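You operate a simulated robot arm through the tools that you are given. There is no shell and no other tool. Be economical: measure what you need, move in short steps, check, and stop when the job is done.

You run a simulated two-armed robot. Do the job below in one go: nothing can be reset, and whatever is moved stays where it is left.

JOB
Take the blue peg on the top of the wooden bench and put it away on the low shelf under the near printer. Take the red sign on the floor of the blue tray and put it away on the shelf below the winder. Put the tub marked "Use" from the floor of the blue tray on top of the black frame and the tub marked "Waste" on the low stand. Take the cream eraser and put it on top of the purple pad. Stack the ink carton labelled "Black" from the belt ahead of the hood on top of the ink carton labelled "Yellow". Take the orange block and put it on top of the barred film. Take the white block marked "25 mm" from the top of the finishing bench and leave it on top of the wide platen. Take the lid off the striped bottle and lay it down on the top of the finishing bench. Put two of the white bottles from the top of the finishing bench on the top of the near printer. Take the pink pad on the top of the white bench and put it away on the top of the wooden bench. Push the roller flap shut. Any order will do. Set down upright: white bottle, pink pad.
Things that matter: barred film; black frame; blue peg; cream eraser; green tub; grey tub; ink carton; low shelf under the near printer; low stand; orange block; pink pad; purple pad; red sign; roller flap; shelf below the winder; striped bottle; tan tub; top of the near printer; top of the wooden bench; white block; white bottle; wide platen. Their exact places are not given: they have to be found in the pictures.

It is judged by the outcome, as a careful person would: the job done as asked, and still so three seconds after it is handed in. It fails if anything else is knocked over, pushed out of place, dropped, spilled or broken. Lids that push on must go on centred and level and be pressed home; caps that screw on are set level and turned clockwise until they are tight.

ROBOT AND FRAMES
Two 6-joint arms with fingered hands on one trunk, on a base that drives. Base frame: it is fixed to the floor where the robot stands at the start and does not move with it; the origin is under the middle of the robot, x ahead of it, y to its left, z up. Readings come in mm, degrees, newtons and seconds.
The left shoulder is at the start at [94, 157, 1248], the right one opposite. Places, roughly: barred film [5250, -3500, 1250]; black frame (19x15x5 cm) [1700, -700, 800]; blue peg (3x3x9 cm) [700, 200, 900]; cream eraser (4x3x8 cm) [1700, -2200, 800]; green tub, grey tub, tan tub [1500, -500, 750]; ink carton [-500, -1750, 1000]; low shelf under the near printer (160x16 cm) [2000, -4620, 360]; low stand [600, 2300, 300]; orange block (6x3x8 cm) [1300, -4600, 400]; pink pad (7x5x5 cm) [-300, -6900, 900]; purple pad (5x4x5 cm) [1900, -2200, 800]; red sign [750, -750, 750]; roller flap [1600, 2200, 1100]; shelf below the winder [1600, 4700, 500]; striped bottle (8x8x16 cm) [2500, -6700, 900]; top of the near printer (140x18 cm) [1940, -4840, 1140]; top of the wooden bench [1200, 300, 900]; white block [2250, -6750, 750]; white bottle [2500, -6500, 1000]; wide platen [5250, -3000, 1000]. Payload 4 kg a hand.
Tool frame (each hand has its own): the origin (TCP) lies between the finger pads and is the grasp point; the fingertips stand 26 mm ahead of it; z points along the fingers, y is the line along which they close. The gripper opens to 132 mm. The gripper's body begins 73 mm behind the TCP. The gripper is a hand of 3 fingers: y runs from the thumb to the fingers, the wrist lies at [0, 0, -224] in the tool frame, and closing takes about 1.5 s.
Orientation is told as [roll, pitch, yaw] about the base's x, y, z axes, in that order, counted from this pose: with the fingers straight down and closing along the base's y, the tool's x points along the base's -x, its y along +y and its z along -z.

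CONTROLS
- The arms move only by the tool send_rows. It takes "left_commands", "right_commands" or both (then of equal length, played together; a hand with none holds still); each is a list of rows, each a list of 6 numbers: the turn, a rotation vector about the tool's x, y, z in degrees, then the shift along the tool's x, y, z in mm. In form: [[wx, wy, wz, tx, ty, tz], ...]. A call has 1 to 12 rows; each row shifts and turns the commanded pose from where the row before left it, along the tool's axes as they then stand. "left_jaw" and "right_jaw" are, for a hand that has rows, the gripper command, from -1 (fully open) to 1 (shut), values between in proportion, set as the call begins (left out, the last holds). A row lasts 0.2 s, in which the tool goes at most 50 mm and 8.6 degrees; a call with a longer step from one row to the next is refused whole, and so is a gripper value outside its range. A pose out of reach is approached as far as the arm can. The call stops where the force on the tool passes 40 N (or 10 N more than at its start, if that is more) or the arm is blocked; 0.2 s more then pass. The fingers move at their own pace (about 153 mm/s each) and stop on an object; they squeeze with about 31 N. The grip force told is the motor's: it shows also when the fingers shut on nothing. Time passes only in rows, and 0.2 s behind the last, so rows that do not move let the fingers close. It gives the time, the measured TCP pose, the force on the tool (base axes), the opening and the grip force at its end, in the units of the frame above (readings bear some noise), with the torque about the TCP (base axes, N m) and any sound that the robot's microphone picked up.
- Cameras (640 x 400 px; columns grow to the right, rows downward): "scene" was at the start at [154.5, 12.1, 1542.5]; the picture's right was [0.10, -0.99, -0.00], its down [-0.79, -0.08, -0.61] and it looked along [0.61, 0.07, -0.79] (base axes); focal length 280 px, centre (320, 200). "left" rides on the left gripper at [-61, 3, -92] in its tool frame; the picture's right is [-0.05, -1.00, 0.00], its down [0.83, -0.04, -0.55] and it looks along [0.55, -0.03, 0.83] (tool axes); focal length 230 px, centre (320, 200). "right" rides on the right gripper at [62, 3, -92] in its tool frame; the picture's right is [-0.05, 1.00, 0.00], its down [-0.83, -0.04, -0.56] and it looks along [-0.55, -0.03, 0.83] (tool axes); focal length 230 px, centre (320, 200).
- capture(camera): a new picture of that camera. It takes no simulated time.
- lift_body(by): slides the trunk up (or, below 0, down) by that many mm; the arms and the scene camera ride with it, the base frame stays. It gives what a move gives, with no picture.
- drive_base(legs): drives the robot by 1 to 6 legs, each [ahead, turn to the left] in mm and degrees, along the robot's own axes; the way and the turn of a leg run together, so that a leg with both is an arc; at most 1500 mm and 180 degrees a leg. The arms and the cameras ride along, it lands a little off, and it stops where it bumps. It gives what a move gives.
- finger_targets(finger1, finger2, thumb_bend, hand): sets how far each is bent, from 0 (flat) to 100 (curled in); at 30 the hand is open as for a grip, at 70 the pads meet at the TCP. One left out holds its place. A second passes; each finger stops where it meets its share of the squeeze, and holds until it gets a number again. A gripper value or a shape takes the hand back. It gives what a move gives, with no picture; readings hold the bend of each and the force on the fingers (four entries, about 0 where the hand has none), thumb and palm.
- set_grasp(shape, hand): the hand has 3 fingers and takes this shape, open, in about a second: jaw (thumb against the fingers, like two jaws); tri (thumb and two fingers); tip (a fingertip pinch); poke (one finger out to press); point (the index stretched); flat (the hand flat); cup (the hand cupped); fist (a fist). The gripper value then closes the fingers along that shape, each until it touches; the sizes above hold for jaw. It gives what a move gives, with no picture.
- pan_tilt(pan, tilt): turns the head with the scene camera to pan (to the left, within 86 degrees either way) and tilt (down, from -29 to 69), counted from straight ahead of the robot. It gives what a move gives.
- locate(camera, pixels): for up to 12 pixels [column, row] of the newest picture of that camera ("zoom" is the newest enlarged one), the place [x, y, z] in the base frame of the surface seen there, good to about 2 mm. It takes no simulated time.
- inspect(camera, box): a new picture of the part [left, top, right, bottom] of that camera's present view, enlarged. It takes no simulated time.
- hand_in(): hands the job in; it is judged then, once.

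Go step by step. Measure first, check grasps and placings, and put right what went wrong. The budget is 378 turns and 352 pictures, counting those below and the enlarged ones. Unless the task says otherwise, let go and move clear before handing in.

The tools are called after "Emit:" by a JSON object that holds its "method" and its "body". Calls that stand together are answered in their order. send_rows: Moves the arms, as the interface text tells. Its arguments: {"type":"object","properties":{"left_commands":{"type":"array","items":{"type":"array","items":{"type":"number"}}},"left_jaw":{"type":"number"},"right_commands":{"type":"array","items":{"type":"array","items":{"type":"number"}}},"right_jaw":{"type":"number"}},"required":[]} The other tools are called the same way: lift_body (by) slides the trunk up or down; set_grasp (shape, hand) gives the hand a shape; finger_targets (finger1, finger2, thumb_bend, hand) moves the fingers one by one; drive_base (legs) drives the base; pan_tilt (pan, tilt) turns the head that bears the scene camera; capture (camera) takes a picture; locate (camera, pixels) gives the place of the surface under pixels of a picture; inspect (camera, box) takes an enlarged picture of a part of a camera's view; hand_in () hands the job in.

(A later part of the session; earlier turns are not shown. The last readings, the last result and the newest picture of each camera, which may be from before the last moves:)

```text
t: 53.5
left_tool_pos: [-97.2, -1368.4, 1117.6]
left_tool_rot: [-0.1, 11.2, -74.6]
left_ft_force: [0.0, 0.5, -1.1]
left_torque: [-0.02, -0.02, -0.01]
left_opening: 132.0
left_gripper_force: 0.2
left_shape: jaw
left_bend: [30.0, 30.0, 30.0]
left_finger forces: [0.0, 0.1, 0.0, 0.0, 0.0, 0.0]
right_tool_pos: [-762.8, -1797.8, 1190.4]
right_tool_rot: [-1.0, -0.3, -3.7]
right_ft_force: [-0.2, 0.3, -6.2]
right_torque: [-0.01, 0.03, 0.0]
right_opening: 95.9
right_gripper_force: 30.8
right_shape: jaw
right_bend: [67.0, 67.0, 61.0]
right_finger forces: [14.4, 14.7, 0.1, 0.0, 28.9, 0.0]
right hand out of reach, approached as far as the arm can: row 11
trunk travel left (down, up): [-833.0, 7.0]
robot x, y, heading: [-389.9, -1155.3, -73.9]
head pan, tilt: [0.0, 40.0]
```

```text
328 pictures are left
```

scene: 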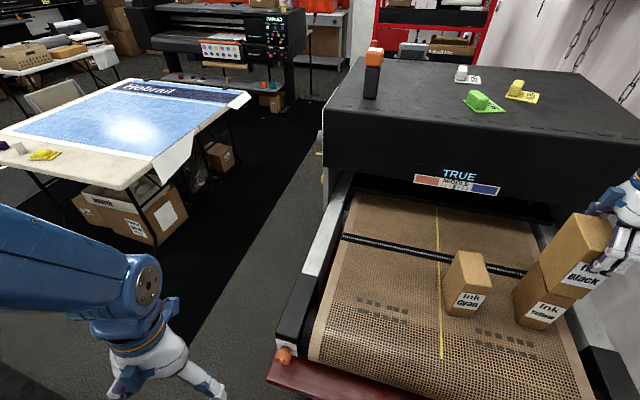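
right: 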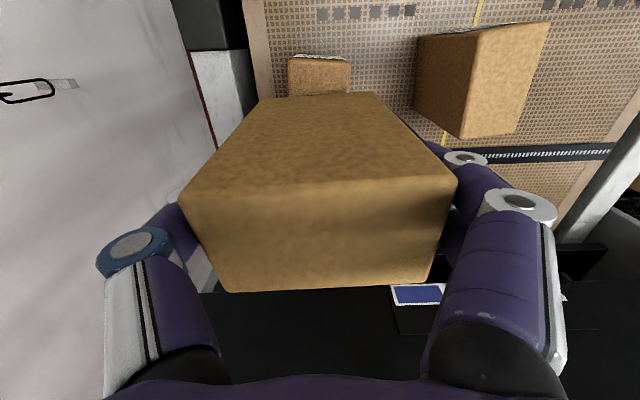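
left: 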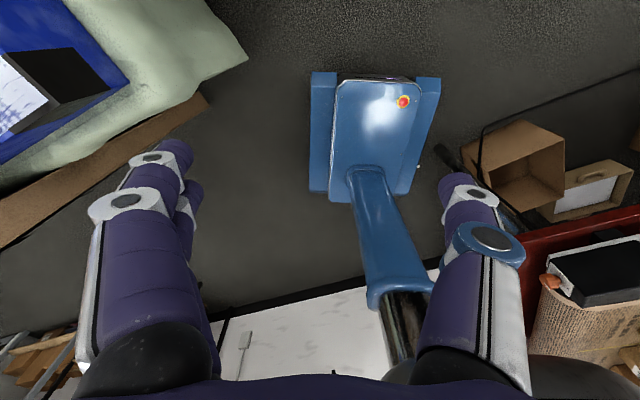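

Emit:
{"method": "send_rows", "body": {"right_commands": [[0, 0, 0, 0, 0, 5], [0, 0, 0, 0, 0, 5], [0, 0, 0, 0, 0, 0]]}}

Emit:
{"method": "inspect", "body": {"camera": "scene", "box": [480, 190, 640, 340]}}

```text
t: 54.3
left_tool_pos: [-96.2, -1368.4, 1116.2]
left_tool_rot: [0.0, 11.5, -74.7]
left_ft_force: [-1.1, -0.3, 0.4]
left_torque: [-0.01, 0.0, 0.0]
left_opening: 132.0
left_gripper_force: 0.1
left_shape: jaw
left_bend: [30.0, 30.0, 30.0]
left_finger forces: [0.0, 0.0, 0.0, 0.0, 0.0, 0.0]
right_tool_pos: [-761.8, -1797.7, 1179.3]
right_tool_rot: [-0.6, -0.5, -3.6]
right_ft_force: [-0.6, 0.1, -6.8]
right_torque: [-0.01, 0.04, 0.0]
right_opening: 95.9
right_gripper_force: 31.0
right_shape: jaw
right_bend: [67.0, 67.0, 61.0]
right_finger forces: [14.4, 14.7, 0.1, 0.0, 28.9, 0.0]
trunk travel left (down, up): [-833.0, 7.0]
robot x, y, heading: [-389.5, -1149.9, -74.0]
head pan, tilt: [0.0, 40.0]
```

```text
2.67 times, centred on (560, 265) of scene
```

zoom: 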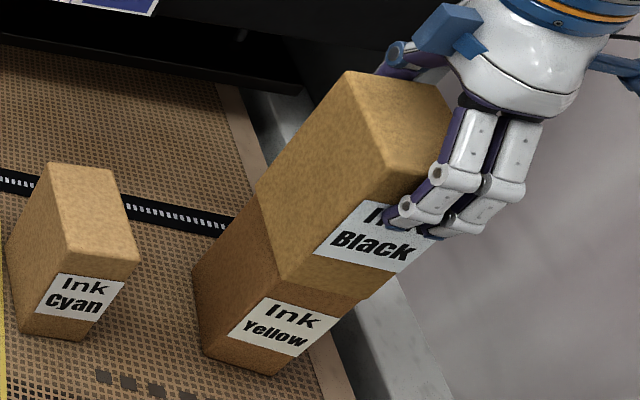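

The hand is in reach lower down; I shift 12 mm in -x and 19 in -y and down, checking.

Emit:
{"method": "send_rows", "body": {"right_commands": [[0, 0, 0, 6, -10, 0], [0, 0, 0, 5, -9, 0], [0, 0, 0, 0, 0, 5]]}}

Emit:
{"method": "inspect", "body": {"camera": "scene", "box": [480, 190, 640, 340]}}

Emit:
{"method": "locate", "body": {"camera": "zoom", "pixels": [[265, 205], [285, 265], [360, 285], [200, 275], [240, 290], [345, 90], [450, 110], [330, 295], [300, 270], [365, 80], [420, 85], [270, 190]]}}

```text
t: 55.1
left_tool_pos: [-96.8, -1369.6, 1116.2]
left_tool_rot: [0.1, 11.4, -74.6]
left_ft_force: [-1.0, -0.4, 0.6]
left_torque: [-0.03, 0.01, -0.02]
left_opening: 132.0
left_gripper_force: 0.1
left_shape: jaw
left_bend: [30.0, 30.0, 30.0]
left_finger forces: [0.0, 0.0, 0.1, 0.0, 0.1, 0.1]
right_tool_pos: [-760.8, -1798.8, 1175.3]
right_tool_rot: [-0.7, -0.4, -3.6]
right_ft_force: [0.0, -0.3, -5.6]
right_torque: [0.01, 0.0, 0.03]
right_opening: 95.8
right_gripper_force: 31.1
right_shape: jaw
right_bend: [67.0, 67.0, 61.0]
right_finger forces: [14.2, 14.8, 0.1, 0.1, 28.9, 0.0]
right hand out of reach, approached as far as the arm can: row 1, 2
trunk travel left (down, up): [-833.0, 7.0]
robot x, y, heading: [-390.3, -1150.0, -74.2]
head pan, tilt: [0.0, 40.0]
```

```text
2.67 times, centred on (560, 265) of scene
```

zoom: 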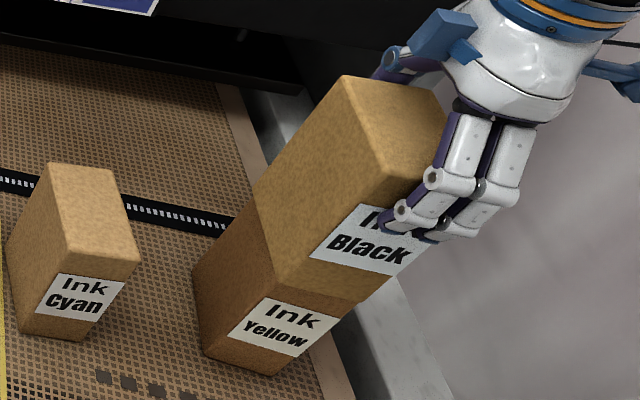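

```text
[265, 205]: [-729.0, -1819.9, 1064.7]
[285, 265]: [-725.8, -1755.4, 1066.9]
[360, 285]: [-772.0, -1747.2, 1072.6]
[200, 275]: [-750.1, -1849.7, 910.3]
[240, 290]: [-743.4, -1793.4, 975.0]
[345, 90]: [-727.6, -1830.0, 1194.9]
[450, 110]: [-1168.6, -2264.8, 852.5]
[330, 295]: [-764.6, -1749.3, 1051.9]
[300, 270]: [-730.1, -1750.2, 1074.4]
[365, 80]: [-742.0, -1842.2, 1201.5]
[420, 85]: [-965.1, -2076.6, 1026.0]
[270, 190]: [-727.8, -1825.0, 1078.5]
```

Black sits ~18 mm off in +x and +y; the arm is at its limit, so I nudge the base: turn right 2.2° and 33 mm ahead.

Emit:
{"method": "drive_base", "body": {"legs": [[0, -2.2], [33, 0]]}}

Emit:
{"method": "inspect", "body": {"camera": "scene", "box": [480, 190, 640, 340]}}

```text
t: 56.4
left_tool_pos: [-98.9, -1407.8, 1119.0]
left_tool_rot: [0.0, 10.0, -76.6]
left_ft_force: [0.1, 1.5, 0.5]
left_torque: [-0.04, -0.02, -0.03]
left_opening: 132.0
left_gripper_force: 0.1
left_shape: jaw
left_bend: [30.0, 30.0, 30.0]
left_finger forces: [0.1, 0.0, 0.0, 0.0, 0.0, 0.0]
right_tool_pos: [-779.2, -1807.8, 1178.5]
right_tool_rot: [-1.2, -0.6, -5.5]
right_ft_force: [0.0, 0.8, -5.4]
right_torque: [-0.02, 0.01, 0.01]
right_opening: 95.9
right_gripper_force: 31.4
right_shape: jaw
right_bend: [67.0, 67.0, 61.0]
right_finger forces: [14.6, 14.8, 0.0, 0.1, 28.8, 0.1]
trunk travel left (down, up): [-833.0, 7.0]
robot x, y, heading: [-382.3, -1185.3, -76.3]
head pan, tilt: [0.0, 40.0]
```

```text
2.67 times, centred on (560, 265) of scene
```

zoom: 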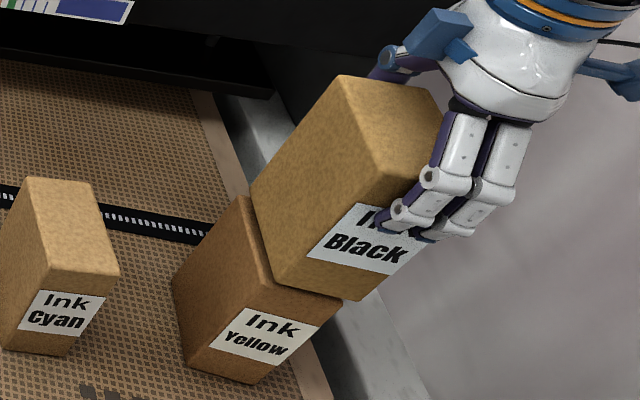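

Emit:
{"method": "locate", "body": {"camera": "zoom", "pixels": [[262, 225], [280, 280], [340, 290], [190, 275], [210, 330], [240, 235], [268, 275], [330, 300], [265, 325], [230, 215], [345, 85], [425, 95]]}}

```text
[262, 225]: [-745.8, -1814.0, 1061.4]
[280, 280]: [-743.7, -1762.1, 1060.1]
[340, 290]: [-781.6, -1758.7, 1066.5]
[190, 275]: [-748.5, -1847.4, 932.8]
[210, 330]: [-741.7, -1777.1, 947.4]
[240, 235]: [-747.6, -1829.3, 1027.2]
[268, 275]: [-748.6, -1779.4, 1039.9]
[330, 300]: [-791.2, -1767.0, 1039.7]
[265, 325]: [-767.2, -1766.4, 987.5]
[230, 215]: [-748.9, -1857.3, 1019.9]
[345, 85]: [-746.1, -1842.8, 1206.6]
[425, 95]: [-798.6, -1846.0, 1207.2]
```

Now aligned within about 5 mm. I lower until contact.

Emit:
{"method": "send_rows", "body": {"right_commands": [[0, 0, 0, 0, 0, 5], [0, 0, 0, 0, 0, 4], [0, 0, 0, 0, 0, 4], [0, 0, 0, 0, 0, 3]]}}

Emit:
{"method": "inspect", "body": {"camera": "scene", "box": [480, 190, 640, 340]}}

```text
t: 57.4
left_tool_pos: [-95.1, -1419.8, 1113.5]
left_tool_rot: [-0.1, 9.7, -76.5]
left_ft_force: [1.1, -0.7, -0.2]
left_torque: [0.02, 0.0, 0.02]
left_opening: 132.0
left_gripper_force: 0.1
left_shape: jaw
left_bend: [30.0, 30.0, 30.0]
left_finger forces: [0.1, 0.0, 0.0, 0.0, 0.0, 0.0]
right_tool_pos: [-777.0, -1803.2, 1167.6]
right_tool_rot: [-1.9, -0.7, -5.1]
right_ft_force: [0.6, 0.0, -4.2]
right_torque: [0.13, -0.03, -0.01]
right_opening: 96.3
right_gripper_force: 30.5
right_shape: jaw
right_bend: [67.0, 66.0, 61.0]
right_finger forces: [15.2, 15.5, 0.0, 0.0, 30.1, 0.0]
trunk travel left (down, up): [-833.0, 7.0]
robot x, y, heading: [-382.6, -1187.9, -76.0]
head pan, tilt: [0.0, 40.0]
```

```text
2.67 times, centred on (560, 265) of scene
```

zoom: 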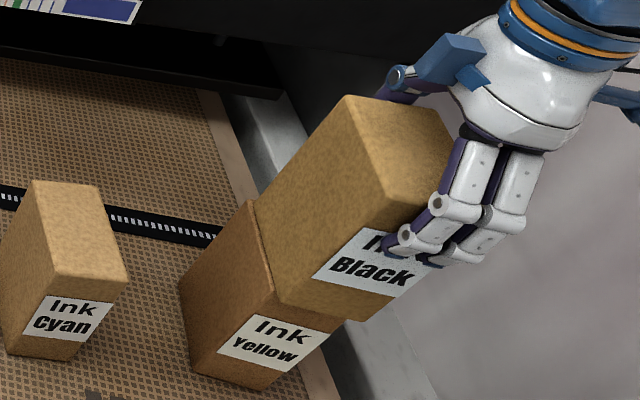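

Emit:
{"method": "send_rows", "body": {"right_commands": [[0, 0, 0, 0, 0, 2], [0, 0, 0, 0, 0, 2], [0, 0, 0, 0, 0, 0]]}}

```text
t: 58.1
left_tool_pos: [-94.8, -1416.4, 1115.2]
left_tool_rot: [-0.1, 9.6, -76.5]
left_ft_force: [0.0, -0.7, -0.1]
left_torque: [-0.03, 0.04, -0.02]
left_opening: 131.8
left_gripper_force: 0.1
left_shape: jaw
left_bend: [30.0, 30.0, 30.0]
left_finger forces: [0.1, 0.1, 0.1, 0.0, 0.0, 0.0]
right_tool_pos: [-778.0, -1802.0, 1165.4]
right_tool_rot: [-2.0, -0.7, -5.2]
right_ft_force: [-1.8, -2.1, 9.0]
right_torque: [0.29, -0.04, 0.06]
right_opening: 96.2
right_gripper_force: 30.4
right_shape: jaw
right_bend: [68.0, 66.0, 61.0]
right_finger forces: [14.4, 15.6, 0.0, 0.1, 31.6, 0.0]
trunk travel left (down, up): [-833.0, 7.0]
robot x, y, heading: [-383.1, -1185.2, -76.2]
head pan, tilt: [0.0, 40.0]
```

Resting (9 N). I release and rise.

Emit:
{"method": "send_rows", "body": {"right_commands": [[0, 0, 0, 0, 0, 0], [0, 0, 0, 0, 0, 0], [0, 0, 0, 0, 0, 0], [0, 0, 0, 0, 0, 0]], "right_jaw": -1}}

Emit:
{"method": "send_rows", "body": {"right_commands": [[0, 0, 0, 0, 0, -15], [0, 0, 0, 0, 0, -20], [0, 0, 0, 0, 0, -25], [0, 0, 0, 0, 0, -25]]}}

Emit:
{"method": "capture", "body": {"camera": "scene"}}

```text
t: 59.1
left_tool_pos: [-95.3, -1416.7, 1114.9]
left_tool_rot: [-0.1, 9.7, -76.5]
left_ft_force: [-0.7, -0.4, 0.2]
left_torque: [-0.01, 0.02, 0.03]
left_opening: 132.0
left_gripper_force: 0.1
left_shape: jaw
left_bend: [30.0, 30.0, 30.0]
left_finger forces: [0.0, 0.0, 0.0, 0.0, 0.0, 0.0]
right_tool_pos: [-777.6, -1802.3, 1165.0]
right_tool_rot: [-2.0, -0.7, -5.3]
right_ft_force: [-0.7, -1.8, 0.9]
right_torque: [0.03, -0.01, 0.0]
right_opening: 131.8
right_gripper_force: 0.0
right_shape: jaw
right_bend: [30.0, 30.0, 30.0]
right_finger forces: [0.0, 0.1, 0.0, 0.0, 1.9, 0.1]
trunk travel left (down, up): [-833.0, 7.0]
robot x, y, heading: [-382.8, -1185.8, -76.3]
head pan, tilt: [0.0, 40.0]
```

```text
t: 60.1
left_tool_pos: [-94.4, -1415.3, 1114.5]
left_tool_rot: [-0.2, 9.6, -76.4]
left_ft_force: [-0.4, 0.5, -0.3]
left_torque: [0.03, -0.04, 0.0]
left_opening: 131.8
left_gripper_force: 0.0
left_shape: jaw
left_bend: [30.0, 30.0, 30.0]
left_finger forces: [0.0, 0.0, 0.0, 0.0, 0.0, 0.1]
right_tool_pos: [-778.4, -1796.4, 1250.0]
right_tool_rot: [-1.9, -0.8, -5.3]
right_ft_force: [0.1, 0.4, -0.1]
right_torque: [-0.01, -0.01, 0.0]
right_opening: 131.9
right_gripper_force: 0.1
right_shape: jaw
right_bend: [30.0, 30.0, 30.0]
right_finger forces: [0.1, 0.1, 0.0, 0.0, 0.1, 0.0]
trunk travel left (down, up): [-833.0, 7.0]
robot x, y, heading: [-385.3, -1184.5, -76.1]
head pan, tilt: [0.0, 40.0]
```

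```text
323 pictures are left
```

scene: 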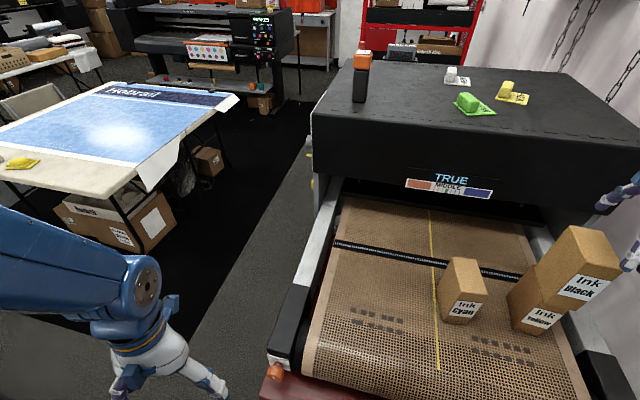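

Stacked well. I retract the right hand back toward the robot, rotating it back.

Emit:
{"method": "send_rows", "body": {"right_commands": [[0, 0, 0, 0, 0, -20], [0, 0, 0, -10, 40, 0], [0, 0, 0, -10, 40, 0], [0, 0, 0, -10, 40, 0], [0, 0, 0, -10, 40, 0], [0, 0, 0, -10, 40, 0], [0, 0, 0, -20, 30, 0]]}}

Emit:
{"method": "send_rows", "body": {"right_commands": [[0, 0, 8, 0, 0, 10], [0, 0, 8, 0, 0, 10], [0, 0, 8, 0, 0, 10], [0, 0, 8, 0, 0, 10], [0, 0, 8, 0, 0, 10], [0, 0, 8, 0, 0, 10], [0, 0, 8, 0, 0, 10], [0, 0, 8, 0, 0, 10], [0, 0, 6, 0, 0, 10]]}}

Emit:
{"method": "capture", "body": {"camera": "scene"}}

```text
t: 61.8
left_tool_pos: [-92.9, -1416.0, 1113.7]
left_tool_rot: [-0.2, 9.8, -76.5]
left_ft_force: [0.0, 0.5, 0.1]
left_torque: [0.0, 0.01, 0.02]
left_opening: 132.0
left_gripper_force: 0.1
left_shape: jaw
left_bend: [30.0, 30.0, 30.0]
left_finger forces: [0.1, 0.0, 0.1, 0.0, 0.1, 0.0]
right_tool_pos: [-660.3, -1727.5, 1223.1]
right_tool_rot: [1.1, 0.4, -5.3]
right_ft_force: [0.3, -0.1, 0.4]
right_torque: [0.03, 0.02, -0.02]
right_opening: 131.9
right_gripper_force: 0.1
right_shape: jaw
right_bend: [30.0, 30.0, 30.0]
right_finger forces: [0.0, 0.1, 0.0, 0.0, 0.1, 0.1]
right hand out of reach, approached as far as the arm can: row 3, 4, 5, 6, 7
trunk travel left (down, up): [-833.0, 7.0]
robot x, y, heading: [-383.1, -1183.6, -76.3]
head pan, tilt: [0.0, 40.0]
```

```text
t: 63.8
left_tool_pos: [-94.6, -1416.0, 1114.1]
left_tool_rot: [-0.1, 9.7, -76.5]
left_ft_force: [0.2, -0.2, 0.8]
left_torque: [-0.03, 0.03, -0.06]
left_opening: 131.8
left_gripper_force: 0.0
left_shape: jaw
left_bend: [30.0, 30.0, 30.0]
left_finger forces: [0.1, 0.0, 0.1, 0.0, 0.1, 0.1]
right_tool_pos: [-657.9, -1735.2, 1152.5]
right_tool_rot: [0.1, -2.0, -75.5]
right_ft_force: [-0.1, 0.6, 0.8]
right_torque: [-0.01, -0.04, 0.04]
right_opening: 132.1
right_gripper_force: 0.0
right_shape: jaw
right_bend: [30.0, 30.0, 30.0]
right_finger forces: [0.0, 0.1, 0.0, 0.0, 0.0, 0.1]
trunk travel left (down, up): [-833.0, 7.0]
robot x, y, heading: [-381.8, -1182.7, -76.1]
head pan, tilt: [0.0, 40.0]
```

```text
322 pictures are left
```

scene: 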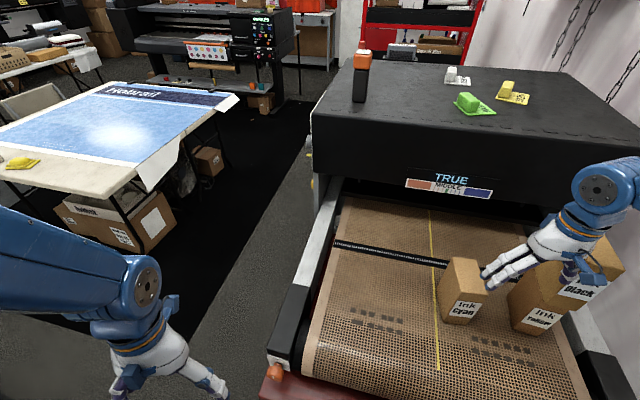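

The right hand is close to Black; I pull straight back and up.

Emit:
{"method": "send_rows", "body": {"right_commands": [[0, 0, 0, 30, 0, -10], [0, 0, 0, 40, 0, -10], [0, 0, 0, 40, 10, 0], [0, 0, 0, 40, 10, 0], [0, 0, 0, 40, 10, 0], [0, 0, 0, 40, 10, 0]]}}

Emit:
{"method": "capture", "body": {"camera": "scene"}}

```text
t: 65.2
left_tool_pos: [-95.2, -1416.1, 1113.8]
left_tool_rot: [-0.1, 9.7, -76.4]
left_ft_force: [0.8, 0.4, 0.2]
left_torque: [0.02, 0.03, 0.01]
left_opening: 132.1
left_gripper_force: 0.1
left_shape: jaw
left_bend: [30.0, 30.0, 30.0]
left_finger forces: [0.1, 0.0, 0.0, 0.1, 0.0, 0.0]
right_tool_pos: [-595.8, -1604.0, 1088.8]
right_tool_rot: [-0.1, -0.1, -75.4]
right_ft_force: [-0.9, 0.7, 0.0]
right_torque: [-0.02, 0.02, -0.01]
right_opening: 132.2
right_gripper_force: 0.0
right_shape: jaw
right_bend: [30.0, 30.0, 30.0]
right_finger forces: [0.0, 0.0, 0.1, 0.0, 0.0, 0.1]
right hand out of reach, approached as far as the arm can: row 2, 3, 4, 5, 6
trunk travel left (down, up): [-833.0, 7.0]
robot x, y, heading: [-381.0, -1182.7, -75.8]
head pan, tilt: [0.0, 40.0]
```

```text
321 pictures are left
```

scene: 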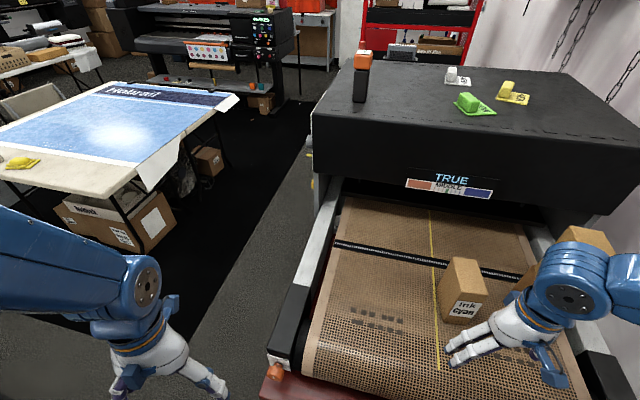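

I reverse away and drive toward the eraser's table.

Emit:
{"method": "drive_base", "body": {"legs": [[-300, 0], [0, 44], [1242, 0], [0, 32]]}}

Emit:
{"method": "pan_tilt", "body": {"pan": 0, "tilt": 35}}

Emit:
{"method": "capture", "body": {"camera": "scene"}}

```text
t: 70.5
left_tool_pos: [-31.1, -885.2, 1114.7]
left_tool_rot: [-0.3, 8.9, -32.9]
left_ft_force: [-0.4, 0.4, -0.1]
left_torque: [-0.03, -0.04, -0.02]
left_opening: 131.8
left_gripper_force: 0.0
left_shape: jaw
left_bend: [30.0, 30.0, 30.0]
left_finger forces: [0.0, 0.0, 0.0, 0.0, 0.0, 0.0]
right_tool_pos: [-273.6, -1342.7, 1073.3]
right_tool_rot: [-1.6, 3.6, -31.0]
right_ft_force: [-0.4, 0.3, 0.3]
right_torque: [-0.05, -0.03, 0.03]
right_opening: 131.9
right_gripper_force: 0.0
right_shape: jaw
right_bend: [30.0, 30.0, 30.0]
right_finger forces: [0.1, 0.1, 0.0, 0.0, 0.0, 0.1]
trunk travel left (down, up): [-833.0, 7.0]
robot x, y, heading: [-395.3, -929.0, -29.8]
head pan, tilt: [0.0, 40.0]
stopped in leg 3: the robot was blocked; the commanded pose is now the measured one
```

```text
t: 71.2
left_tool_pos: [-27.9, -888.3, 1113.6]
left_tool_rot: [-0.3, 9.2, -32.8]
left_ft_force: [-0.9, -0.3, -0.6]
left_torque: [0.02, 0.03, -0.04]
left_opening: 132.1
left_gripper_force: 0.1
left_shape: jaw
left_bend: [30.0, 30.0, 30.0]
left_finger forces: [0.1, 0.1, 0.0, 0.1, 0.1, 0.1]
right_tool_pos: [-270.9, -1345.6, 1071.9]
right_tool_rot: [-1.6, 3.8, -31.1]
right_ft_force: [0.6, 0.6, 0.4]
right_torque: [0.02, 0.01, 0.01]
right_opening: 131.9
right_gripper_force: 0.1
right_shape: jaw
right_bend: [30.0, 30.0, 30.0]
right_finger forces: [0.0, 0.0, 0.0, 0.0, 0.0, 0.0]
trunk travel left (down, up): [-833.0, 7.0]
robot x, y, heading: [-399.2, -932.1, -29.8]
head pan, tilt: [0.0, 35.0]
```

```text
320 pictures are left
```

scene: 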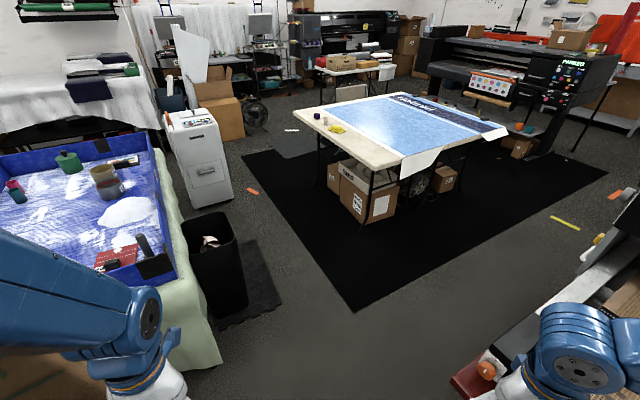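

The drive was blocked after ~70 mm. I look down around the base to see what it met.

Emit:
{"method": "pan_tilt", "body": {"pan": 0, "tilt": 69}}

Emit:
{"method": "capture", "body": {"camera": "scene"}}

Emit:
{"method": "pan_tilt", "body": {"pan": -60, "tilt": 60}}

Emit:
{"method": "capture", "body": {"camera": "scene"}}

Emit:
{"method": "capture", "body": {"camera": "right"}}

Emit:
{"method": "capture", "body": {"camera": "left"}}

```text
t: 72.1
left_tool_pos: [-26.4, -889.9, 1113.5]
left_tool_rot: [-0.2, 9.3, -32.8]
left_ft_force: [0.3, -1.0, 0.5]
left_torque: [-0.01, 0.01, 0.05]
left_opening: 131.9
left_gripper_force: 0.1
left_shape: jaw
left_bend: [30.0, 30.0, 30.0]
left_finger forces: [0.0, 0.0, 0.0, 0.0, 0.1, 0.0]
right_tool_pos: [-270.9, -1345.7, 1071.6]
right_tool_rot: [-1.7, 3.8, -31.0]
right_ft_force: [0.0, 1.2, 0.3]
right_torque: [-0.03, -0.03, -0.02]
right_opening: 132.1
right_gripper_force: 0.0
right_shape: jaw
right_bend: [30.0, 30.0, 30.0]
right_finger forces: [0.0, 0.0, 0.0, 0.1, 0.1, 0.1]
trunk travel left (down, up): [-833.0, 7.0]
robot x, y, heading: [-391.4, -929.2, -29.9]
head pan, tilt: [0.0, 68.8]
```

```text
319 pictures are left
```

scene: 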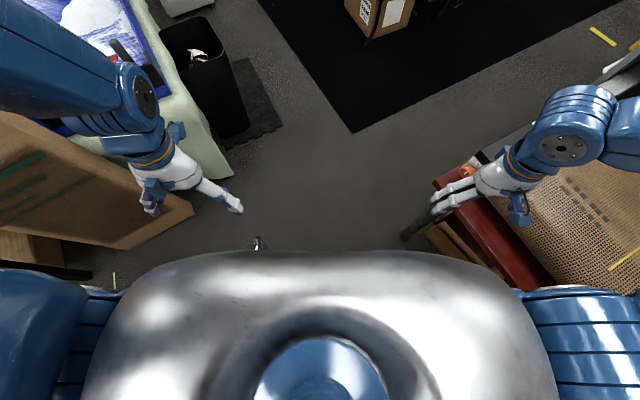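

```text
t: 73.4
left_tool_pos: [-27.9, -887.9, 1114.4]
left_tool_rot: [-0.2, 9.3, -32.9]
left_ft_force: [0.1, -0.1, -0.7]
left_torque: [0.01, -0.01, -0.01]
left_opening: 132.2
left_gripper_force: 0.1
left_shape: jaw
left_bend: [30.0, 30.0, 30.0]
left_finger forces: [0.0, 0.0, 0.0, 0.1, 0.1, 0.0]
right_tool_pos: [-270.9, -1346.5, 1072.2]
right_tool_rot: [-1.7, 3.8, -31.1]
right_ft_force: [-0.8, 0.0, -0.8]
right_torque: [0.01, -0.01, -0.01]
right_opening: 131.9
right_gripper_force: 0.0
right_shape: jaw
right_bend: [30.0, 30.0, 30.0]
right_finger forces: [0.0, 0.1, 0.1, 0.1, 0.0, 0.1]
trunk travel left (down, up): [-833.0, 7.0]
robot x, y, heading: [-394.8, -929.8, -29.8]
head pan, tilt: [-60.0, 60.0]
```

```text
318 pictures are left
```

scene: 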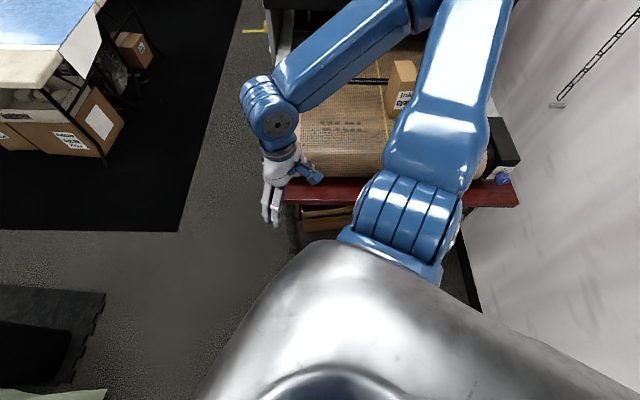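

```text
317 pictures are left
```

right: 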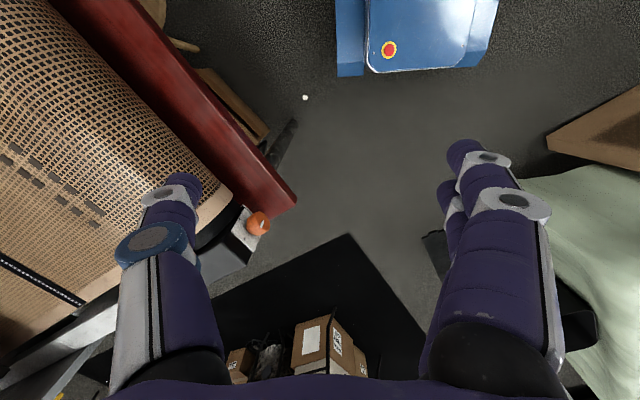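

```text
316 pictures are left
```

left: 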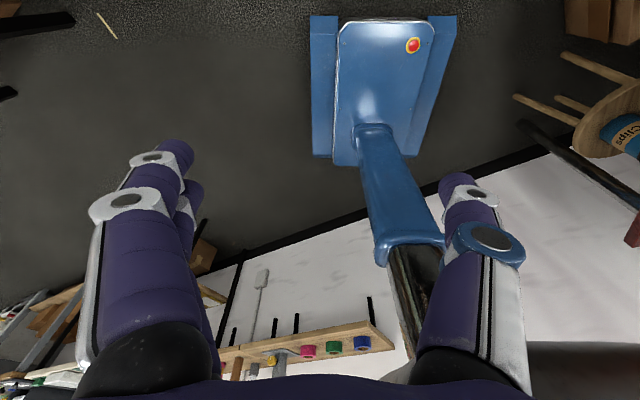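

The right elbow sticks out over the dryer; it likely met something there. I look at it.

Emit:
{"method": "pan_tilt", "body": {"pan": -60, "tilt": 30}}

Emit:
{"method": "capture", "body": {"camera": "scene"}}

Emit:
{"method": "pan_tilt", "body": {"pan": -85, "tilt": 30}}

Emit:
{"method": "capture", "body": {"camera": "scene"}}

```text
t: 74.4
left_tool_pos: [-28.7, -889.9, 1113.2]
left_tool_rot: [-0.2, 9.3, -32.9]
left_ft_force: [0.2, -0.3, -0.7]
left_torque: [-0.01, 0.01, 0.02]
left_opening: 132.2
left_gripper_force: 0.0
left_shape: jaw
left_bend: [30.0, 30.0, 30.0]
left_finger forces: [0.0, 0.1, 0.0, 0.1, 0.0, 0.1]
right_tool_pos: [-269.4, -1345.7, 1072.2]
right_tool_rot: [-1.7, 3.8, -31.2]
right_ft_force: [-0.4, -0.7, 0.8]
right_torque: [0.0, -0.01, 0.02]
right_opening: 131.9
right_gripper_force: 0.1
right_shape: jaw
right_bend: [30.0, 30.0, 30.0]
right_finger forces: [0.0, 0.1, 0.0, 0.1, 0.1, 0.0]
trunk travel left (down, up): [-833.0, 7.0]
robot x, y, heading: [-392.7, -928.2, -29.8]
head pan, tilt: [-60.0, 30.0]
```

```text
315 pictures are left
```

scene: 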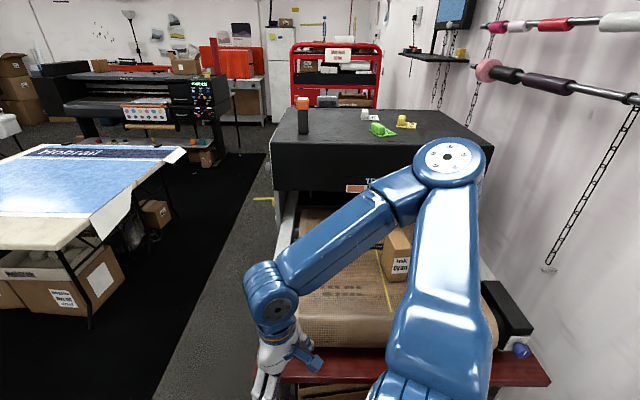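

```text
t: 75.3
left_tool_pos: [-25.8, -889.4, 1114.5]
left_tool_rot: [-0.2, 9.4, -32.9]
left_ft_force: [-0.1, 0.6, 0.4]
left_torque: [-0.02, 0.02, 0.02]
left_opening: 132.0
left_gripper_force: 0.0
left_shape: jaw
left_bend: [30.0, 30.0, 30.0]
left_finger forces: [0.0, 0.0, 0.0, 0.0, 0.0, 0.0]
right_tool_pos: [-271.0, -1346.3, 1071.2]
right_tool_rot: [-1.7, 3.9, -31.0]
right_ft_force: [0.0, 0.4, 0.7]
right_torque: [-0.01, 0.03, -0.03]
right_opening: 132.1
right_gripper_force: 0.0
right_shape: jaw
right_bend: [30.0, 30.0, 30.0]
right_finger forces: [0.1, 0.0, 0.0, 0.1, 0.0, 0.1]
trunk travel left (down, up): [-833.0, 7.0]
robot x, y, heading: [-393.3, -930.5, -29.9]
head pan, tilt: [-85.0, 30.0]
```

```text
314 pictures are left
```

scene: 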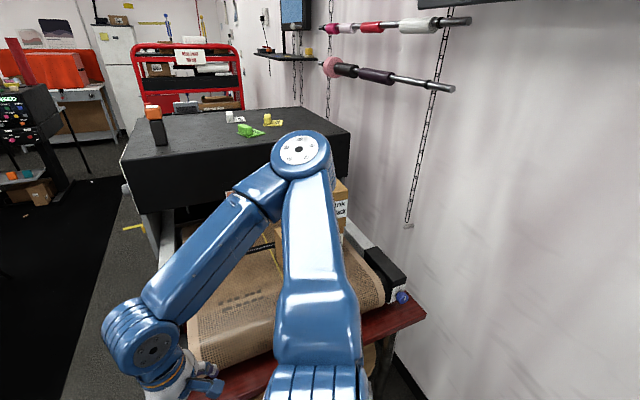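

Emit:
{"method": "locate", "body": {"camera": "scene", "pixels": [[300, 150], [300, 180], [325, 190], [340, 208], [343, 190], [320, 230], [345, 225], [260, 190], [270, 235], [240, 215], [330, 170], [310, 300]]}}

Emit:
{"method": "inspect", "body": {"camera": "scene", "box": [220, 120, 380, 290]}}

```text
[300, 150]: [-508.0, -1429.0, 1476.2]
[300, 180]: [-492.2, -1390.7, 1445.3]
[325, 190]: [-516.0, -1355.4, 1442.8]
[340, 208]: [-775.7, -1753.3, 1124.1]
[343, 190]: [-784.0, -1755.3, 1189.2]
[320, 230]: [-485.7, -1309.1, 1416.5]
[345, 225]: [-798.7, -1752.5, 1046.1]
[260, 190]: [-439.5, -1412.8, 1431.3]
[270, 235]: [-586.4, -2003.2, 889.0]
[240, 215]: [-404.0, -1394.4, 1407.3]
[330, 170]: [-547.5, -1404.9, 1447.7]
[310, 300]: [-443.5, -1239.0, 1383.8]
```

```text
2.35 times, centred on (300, 205) of scene
```

zoom: 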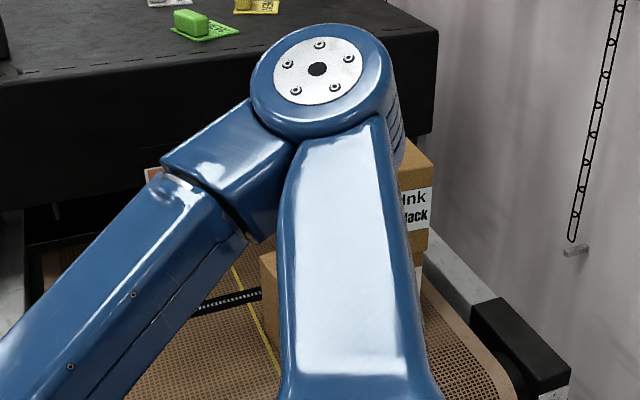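

The elbow (z 1476) is clear of the cartons. I check the left side for contact.

Emit:
{"method": "pan_tilt", "body": {"pan": 60, "tilt": 40}}

Emit:
{"method": "capture", "body": {"camera": "scene"}}

Emit:
{"method": "locate", "body": {"camera": "scene", "pixels": [[100, 300], [200, 250], [250, 350], [320, 200], [400, 100], [150, 150]]}}

```text
t: 77.6
left_tool_pos: [-27.7, -889.7, 1114.4]
left_tool_rot: [-0.1, 9.3, -32.8]
left_ft_force: [0.5, 0.3, 0.7]
left_torque: [0.0, 0.07, 0.04]
left_opening: 132.2
left_gripper_force: 0.0
left_shape: jaw
left_bend: [30.0, 30.0, 30.0]
left_finger forces: [0.0, 0.0, 0.0, 0.0, 0.1, 0.0]
right_tool_pos: [-270.7, -1345.3, 1071.4]
right_tool_rot: [-1.7, 3.8, -31.2]
right_ft_force: [0.4, 0.5, 0.1]
right_torque: [-0.01, -0.06, 0.01]
right_opening: 132.1
right_gripper_force: 0.0
right_shape: jaw
right_bend: [30.0, 30.0, 30.0]
right_finger forces: [0.0, 0.0, 0.1, 0.0, 0.0, 0.0]
trunk travel left (down, up): [-833.0, 7.0]
robot x, y, heading: [-397.4, -931.3, -29.8]
head pan, tilt: [60.0, 40.0]
```

```text
312 pictures are left
```

scene: 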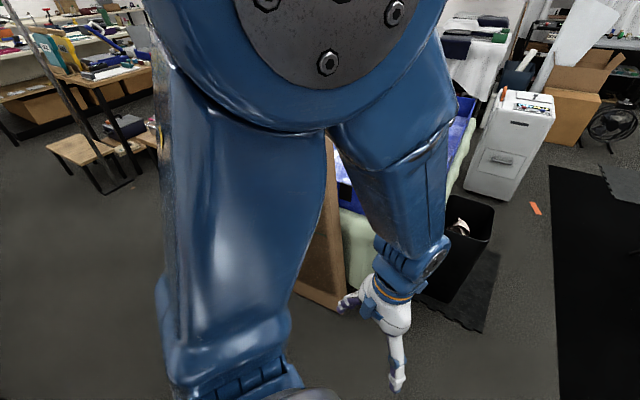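

```text
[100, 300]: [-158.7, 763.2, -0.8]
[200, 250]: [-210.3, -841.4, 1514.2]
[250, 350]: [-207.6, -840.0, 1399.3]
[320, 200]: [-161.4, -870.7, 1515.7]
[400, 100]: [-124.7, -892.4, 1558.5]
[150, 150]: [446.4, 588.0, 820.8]
```

Nothing seems in contact; I try a gentle drive after turning a little left.

Emit:
{"method": "drive_base", "body": {"legs": [[0, 20], [300, 0]]}}

```text
t: 80.8
left_tool_pos: [235.1, -815.9, 1114.3]
left_tool_rot: [-0.4, 11.0, -12.4]
left_ft_force: [0.5, 0.1, 0.2]
left_torque: [0.01, 0.09, -0.06]
left_opening: 131.9
left_gripper_force: 0.1
left_shape: jaw
left_bend: [30.0, 30.0, 30.0]
left_finger forces: [0.0, 0.1, 0.1, 0.0, 0.0, 0.0]
right_tool_pos: [174.8, -1329.4, 1077.5]
right_tool_rot: [-1.9, 2.1, -10.7]
right_ft_force: [1.1, 0.0, -0.1]
right_torque: [0.01, 0.03, 0.0]
right_opening: 132.2
right_gripper_force: 0.0
right_shape: jaw
right_bend: [30.0, 30.0, 30.0]
right_finger forces: [0.0, 0.0, 0.1, 0.0, 0.0, 0.1]
trunk travel left (down, up): [-833.0, 7.0]
robot x, y, heading: [-97.9, -983.4, -10.1]
head pan, tilt: [60.0, 40.0]
```

Emit:
{"method": "drive_base", "body": {"legs": [[0, -33], [824, 0], [0, 43], [900, 0]]}}

Emit:
{"method": "pan_tilt", "body": {"pan": -70, "tilt": 40}}

Emit:
{"method": "capture", "body": {"camera": "scene"}}

```text
t: 83.7
left_tool_pos: [308.9, -1057.5, 1117.0]
left_tool_rot: [-0.2, 10.6, -44.6]
left_ft_force: [0.1, 0.7, 0.8]
left_torque: [-0.04, -0.03, -0.03]
left_opening: 131.9
left_gripper_force: 0.0
left_shape: jaw
left_bend: [30.0, 30.0, 30.0]
left_finger forces: [0.0, 0.0, 0.1, 0.0, 0.0, 0.0]
right_tool_pos: [-26.2, -1452.3, 1086.3]
right_tool_rot: [-2.3, 0.8, -47.1]
right_ft_force: [-1.0, 0.6, 0.1]
right_torque: [-0.05, -0.05, 0.0]
right_opening: 131.9
right_gripper_force: 0.1
right_shape: jaw
right_bend: [30.0, 30.0, 30.0]
right_finger forces: [0.0, 0.0, 0.1, 0.0, 0.0, 0.0]
trunk travel left (down, up): [-833.0, 7.0]
robot x, y, heading: [-52.6, -1022.2, -44.0]
head pan, tilt: [60.0, 40.0]
stopped in leg 2: the robot was blocked; the commanded pose is now the measured one
```

```text
t: 85.8
left_tool_pos: [314.4, -1060.9, 1115.4]
left_tool_rot: [-0.3, 10.9, -44.6]
left_ft_force: [0.3, -0.8, 0.1]
left_torque: [-0.01, 0.01, -0.01]
left_opening: 132.1
left_gripper_force: 0.0
left_shape: jaw
left_bend: [30.0, 30.0, 30.0]
left_finger forces: [0.0, 0.0, 0.0, 0.0, 0.0, 0.1]
right_tool_pos: [-19.4, -1456.1, 1085.4]
right_tool_rot: [-2.5, 1.0, -47.3]
right_ft_force: [0.6, 0.3, -0.4]
right_torque: [-0.02, 0.0, -0.05]
right_opening: 132.1
right_gripper_force: 0.1
right_shape: jaw
right_bend: [30.0, 30.0, 30.0]
right_finger forces: [0.1, 0.0, 0.0, 0.0, 0.1, 0.0]
trunk travel left (down, up): [-833.0, 7.0]
robot x, y, heading: [-53.3, -1020.4, -43.6]
head pan, tilt: [-70.0, 40.0]
```

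```text
311 pictures are left
```

scene: 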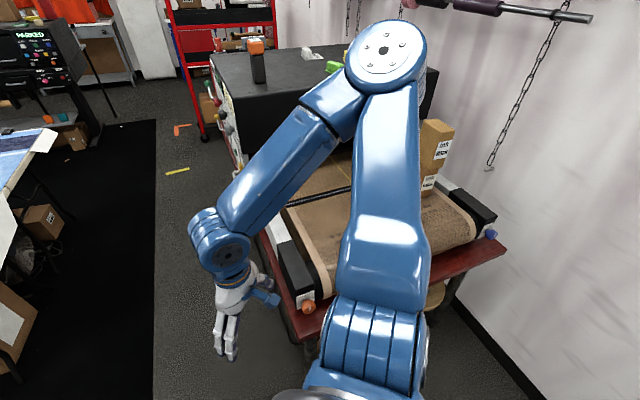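

Emit:
{"method": "locate", "body": {"camera": "scene", "pixels": [[308, 307], [295, 335], [270, 300], [265, 270], [225, 345], [290, 260], [240, 240], [385, 50], [430, 190], [255, 65], [420, 90], [230, 140]]}}

Emit:
{"method": "capture", "body": {"camera": "right"}}

```text
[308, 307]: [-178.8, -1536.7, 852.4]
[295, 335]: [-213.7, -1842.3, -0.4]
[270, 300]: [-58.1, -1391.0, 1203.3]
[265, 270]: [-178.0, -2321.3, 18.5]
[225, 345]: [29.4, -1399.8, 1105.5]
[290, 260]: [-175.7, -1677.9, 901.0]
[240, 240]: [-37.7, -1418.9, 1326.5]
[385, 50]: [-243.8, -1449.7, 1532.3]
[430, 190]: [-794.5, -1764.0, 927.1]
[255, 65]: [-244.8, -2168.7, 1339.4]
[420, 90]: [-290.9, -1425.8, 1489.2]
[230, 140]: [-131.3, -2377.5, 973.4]
```

```text
310 pictures are left
```

right: 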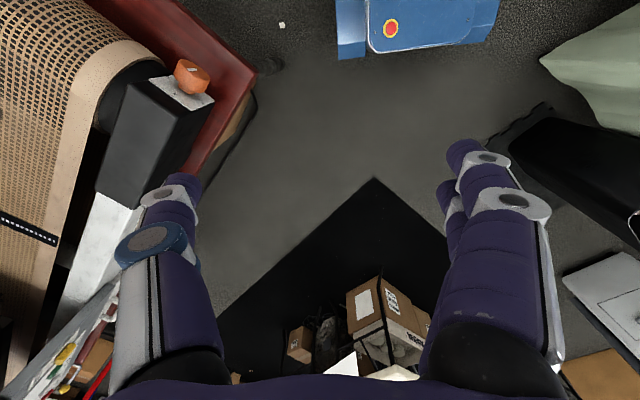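

Emit:
{"method": "locate", "body": {"camera": "right", "pixels": [[282, 25], [268, 65], [350, 20], [480, 20], [390, 55], [240, 120], [545, 110]]}}

Emit:
{"method": "pan_tilt", "body": {"pan": -25, "tilt": 69}}

Emit:
{"method": "capture", "body": {"camera": "scene"}}

```text
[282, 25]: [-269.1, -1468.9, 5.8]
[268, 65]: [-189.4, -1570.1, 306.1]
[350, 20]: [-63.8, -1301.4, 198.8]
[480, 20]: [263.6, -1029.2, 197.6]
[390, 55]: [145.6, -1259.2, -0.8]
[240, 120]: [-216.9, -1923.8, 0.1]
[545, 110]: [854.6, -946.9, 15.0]
```

```text
t: 87.0
left_tool_pos: [314.8, -1060.4, 1116.1]
left_tool_rot: [-0.3, 10.9, -44.6]
left_ft_force: [1.4, 0.0, 0.1]
left_torque: [-0.02, 0.01, 0.02]
left_opening: 131.9
left_gripper_force: 0.1
left_shape: jaw
left_bend: [30.0, 30.0, 30.0]
left_finger forces: [0.0, 0.1, 0.0, 0.1, 0.1, 0.0]
right_tool_pos: [-20.0, -1454.9, 1085.4]
right_tool_rot: [-2.5, 0.9, -47.3]
right_ft_force: [0.3, -0.3, 0.0]
right_torque: [-0.01, 0.0, 0.0]
right_opening: 132.0
right_gripper_force: 0.0
right_shape: jaw
right_bend: [30.0, 30.0, 30.0]
right_finger forces: [0.0, 0.0, 0.0, 0.1, 0.0, 0.0]
trunk travel left (down, up): [-833.0, 7.0]
robot x, y, heading: [-48.4, -1016.6, -44.4]
head pan, tilt: [-25.0, 68.8]
```

```text
309 pictures are left
```

scene: 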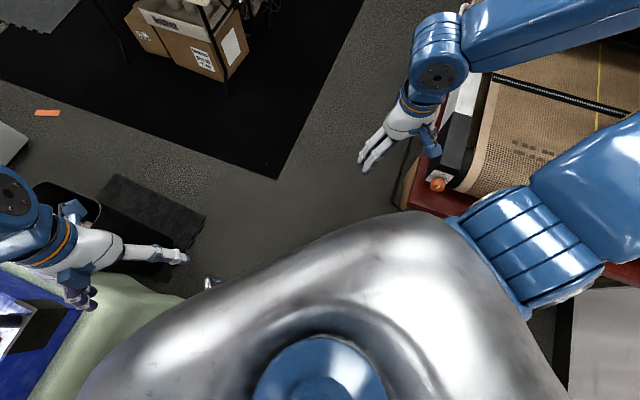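

Emit:
{"method": "pan_tilt", "body": {"pan": -70, "tilt": 10}}

Emit:
{"method": "capture", "body": {"camera": "scene"}}

```text
t: 88.2
left_tool_pos: [314.5, -1060.5, 1115.6]
left_tool_rot: [-0.1, 10.9, -44.6]
left_ft_force: [0.2, -0.3, 1.1]
left_torque: [-0.01, 0.02, -0.03]
left_opening: 132.3
left_gripper_force: 0.0
left_shape: jaw
left_bend: [30.0, 30.0, 30.0]
left_finger forces: [0.0, 0.0, 0.0, 0.0, 0.0, 0.1]
right_tool_pos: [-20.3, -1456.1, 1084.6]
right_tool_rot: [-2.5, 1.0, -47.2]
right_ft_force: [0.1, -0.4, -0.5]
right_torque: [0.03, -0.01, -0.02]
right_opening: 132.2
right_gripper_force: 0.1
right_shape: jaw
right_bend: [30.0, 30.0, 30.0]
right_finger forces: [0.1, 0.0, 0.1, 0.0, 0.0, 0.0]
trunk travel left (down, up): [-833.0, 7.0]
robot x, y, heading: [-48.0, -1023.6, -44.0]
head pan, tilt: [-70.0, 10.0]
```

```text
308 pictures are left
```

scene: 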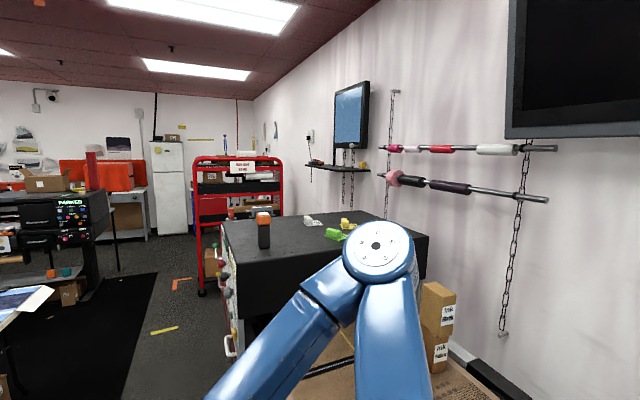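

No contact visible. Possibly the right arm's unreachable commanded pose jams it; I relax both arms lower and slightly ahead, then try again.

Emit:
{"method": "send_rows", "body": {"right_commands": [[0, 0, 0, -30, 0, 20], [0, 0, 0, -30, 0, 30], [0, 0, 0, 0, 0, 30]], "left_commands": [[0, 0, 0, -30, 0, 0], [0, 0, 0, -30, 0, 0], [0, 0, 0, 0, 0, 10]]}}

Emit:
{"method": "drive_base", "body": {"legs": [[300, 0]]}}

```text
t: 89.0
left_tool_pos: [337.9, -1084.9, 1100.4]
left_tool_rot: [-0.2, 11.0, -44.7]
left_ft_force: [0.0, 0.3, -0.4]
left_torque: [0.03, -0.03, -0.02]
left_opening: 132.3
left_gripper_force: 0.1
left_shape: jaw
left_bend: [30.0, 30.0, 30.0]
left_finger forces: [0.0, 0.0, 0.0, 0.0, 0.0, 0.0]
right_tool_pos: [19.2, -1486.6, 1014.8]
right_tool_rot: [-1.8, -0.5, -44.5]
right_ft_force: [-0.1, 0.6, -0.5]
right_torque: [0.02, -0.02, 0.03]
right_opening: 131.9
right_gripper_force: 0.0
right_shape: jaw
right_bend: [30.0, 30.0, 30.0]
right_finger forces: [0.1, 0.0, 0.0, 0.1, 0.0, 0.1]
trunk travel left (down, up): [-833.0, 7.0]
robot x, y, heading: [-50.7, -1019.8, -43.9]
head pan, tilt: [-70.0, 10.0]
```

```text
t: 91.1
left_tool_pos: [557.2, -1294.0, 1101.1]
left_tool_rot: [-0.4, 10.6, -44.6]
left_ft_force: [-0.6, -0.3, -0.5]
left_torque: [-0.01, -0.03, -0.02]
left_opening: 132.1
left_gripper_force: 0.0
left_shape: jaw
left_bend: [30.0, 30.0, 30.0]
left_finger forces: [0.0, 0.1, 0.0, 0.0, 0.0, 0.1]
right_tool_pos: [238.8, -1695.3, 1017.3]
right_tool_rot: [-1.8, -0.7, -44.4]
right_ft_force: [-0.1, -0.1, 0.7]
right_torque: [-0.01, -0.01, -0.03]
right_opening: 132.1
right_gripper_force: 0.0
right_shape: jaw
right_bend: [30.0, 30.0, 30.0]
right_finger forces: [0.1, 0.0, 0.0, 0.0, 0.1, 0.0]
trunk travel left (down, up): [-833.0, 7.0]
robot x, y, heading: [168.9, -1233.1, -43.9]
head pan, tilt: [-70.0, 10.0]
```

Driving works with reachable arm poses. I continue along the aisle.

Emit:
{"method": "drive_base", "body": {"legs": [[450, 0], [0, 44], [1050, 0], [0, -70]]}}

Emit:
{"method": "pan_tilt", "body": {"pan": 0, "tilt": 40}}

Emit:
{"method": "capture", "body": {"camera": "scene"}}

```text
t: 96.7
left_tool_pos: [835.1, -1332.6, 1112.2]
left_tool_rot: [-0.1, 6.0, -1.4]
left_ft_force: [-0.9, 1.2, 0.8]
left_torque: [0.01, 0.03, -0.01]
left_opening: 132.2
left_gripper_force: 0.0
left_shape: jaw
left_bend: [30.0, 30.0, 30.0]
left_finger forces: [0.0, 0.0, 0.0, 0.0, 0.1, 0.0]
right_tool_pos: [886.8, -1841.5, 1042.0]
right_tool_rot: [-2.6, -7.2, -3.1]
right_ft_force: [-0.3, 0.1, -0.5]
right_torque: [0.07, 0.03, 0.01]
right_opening: 132.0
right_gripper_force: 0.1
right_shape: jaw
right_bend: [30.0, 30.0, 30.0]
right_finger forces: [0.0, 0.0, 0.0, 0.0, 0.0, 0.1]
trunk travel left (down, up): [-833.0, 7.0]
robot x, y, heading: [527.1, -1556.7, 0.4]
head pan, tilt: [-70.0, 10.0]
stopped in leg 3: the robot was blocked; the commanded pose is now the measured one
```

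```text
t: 98.1
left_tool_pos: [836.6, -1332.5, 1112.4]
left_tool_rot: [0.0, 6.1, -1.4]
left_ft_force: [0.1, -0.1, 0.0]
left_torque: [0.05, 0.02, 0.03]
left_opening: 132.0
left_gripper_force: 0.1
left_shape: jaw
left_bend: [30.0, 30.0, 30.0]
left_finger forces: [0.0, 0.0, 0.0, 0.1, 0.0, 0.1]
right_tool_pos: [884.7, -1843.3, 1040.3]
right_tool_rot: [-2.6, -7.0, -3.0]
right_ft_force: [0.2, -0.3, -0.3]
right_torque: [0.01, 0.01, 0.0]
right_opening: 132.3
right_gripper_force: 0.1
right_shape: jaw
right_bend: [30.0, 30.0, 30.0]
right_finger forces: [0.0, 0.0, 0.1, 0.0, 0.0, 0.1]
trunk travel left (down, up): [-833.0, 7.0]
robot x, y, heading: [525.2, -1560.9, 0.3]
head pan, tilt: [0.0, 40.0]
```

```text
307 pictures are left
```

scene: 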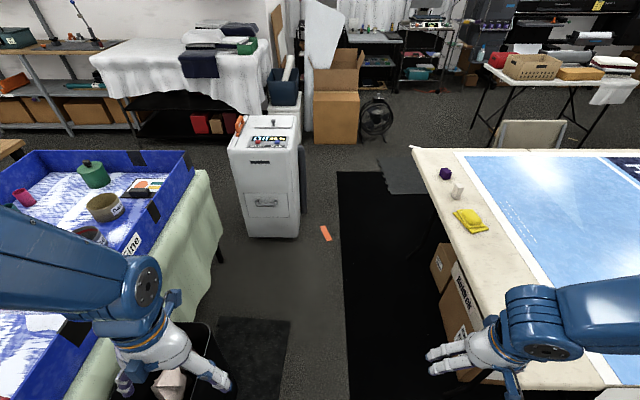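

Blocked again with no contact visible; I retry in shorter legs.

Emit:
{"method": "drive_base", "body": {"legs": [[300, 0], [300, 0], [300, 0]]}}

```text
t: 103.5
left_tool_pos: [1746.5, -1328.3, 1110.5]
left_tool_rot: [-0.1, 6.3, -1.5]
left_ft_force: [0.4, 0.6, 0.0]
left_torque: [0.01, 0.08, 0.03]
left_opening: 132.2
left_gripper_force: 0.0
left_shape: jaw
left_bend: [30.0, 30.0, 30.0]
left_finger forces: [0.0, 0.0, 0.0, 0.0, 0.0, 0.0]
right_tool_pos: [1793.2, -1839.4, 1039.5]
right_tool_rot: [-2.5, -6.5, -2.9]
right_ft_force: [0.5, -0.4, 0.4]
right_torque: [0.02, 0.06, -0.02]
right_opening: 132.0
right_gripper_force: 0.1
right_shape: jaw
right_bend: [30.0, 30.0, 30.0]
right_finger forces: [0.1, 0.0, 0.1, 0.0, 0.0, 0.0]
trunk travel left (down, up): [-833.0, 7.0]
robot x, y, heading: [1433.7, -1553.3, 0.3]
head pan, tilt: [0.0, 40.0]
```

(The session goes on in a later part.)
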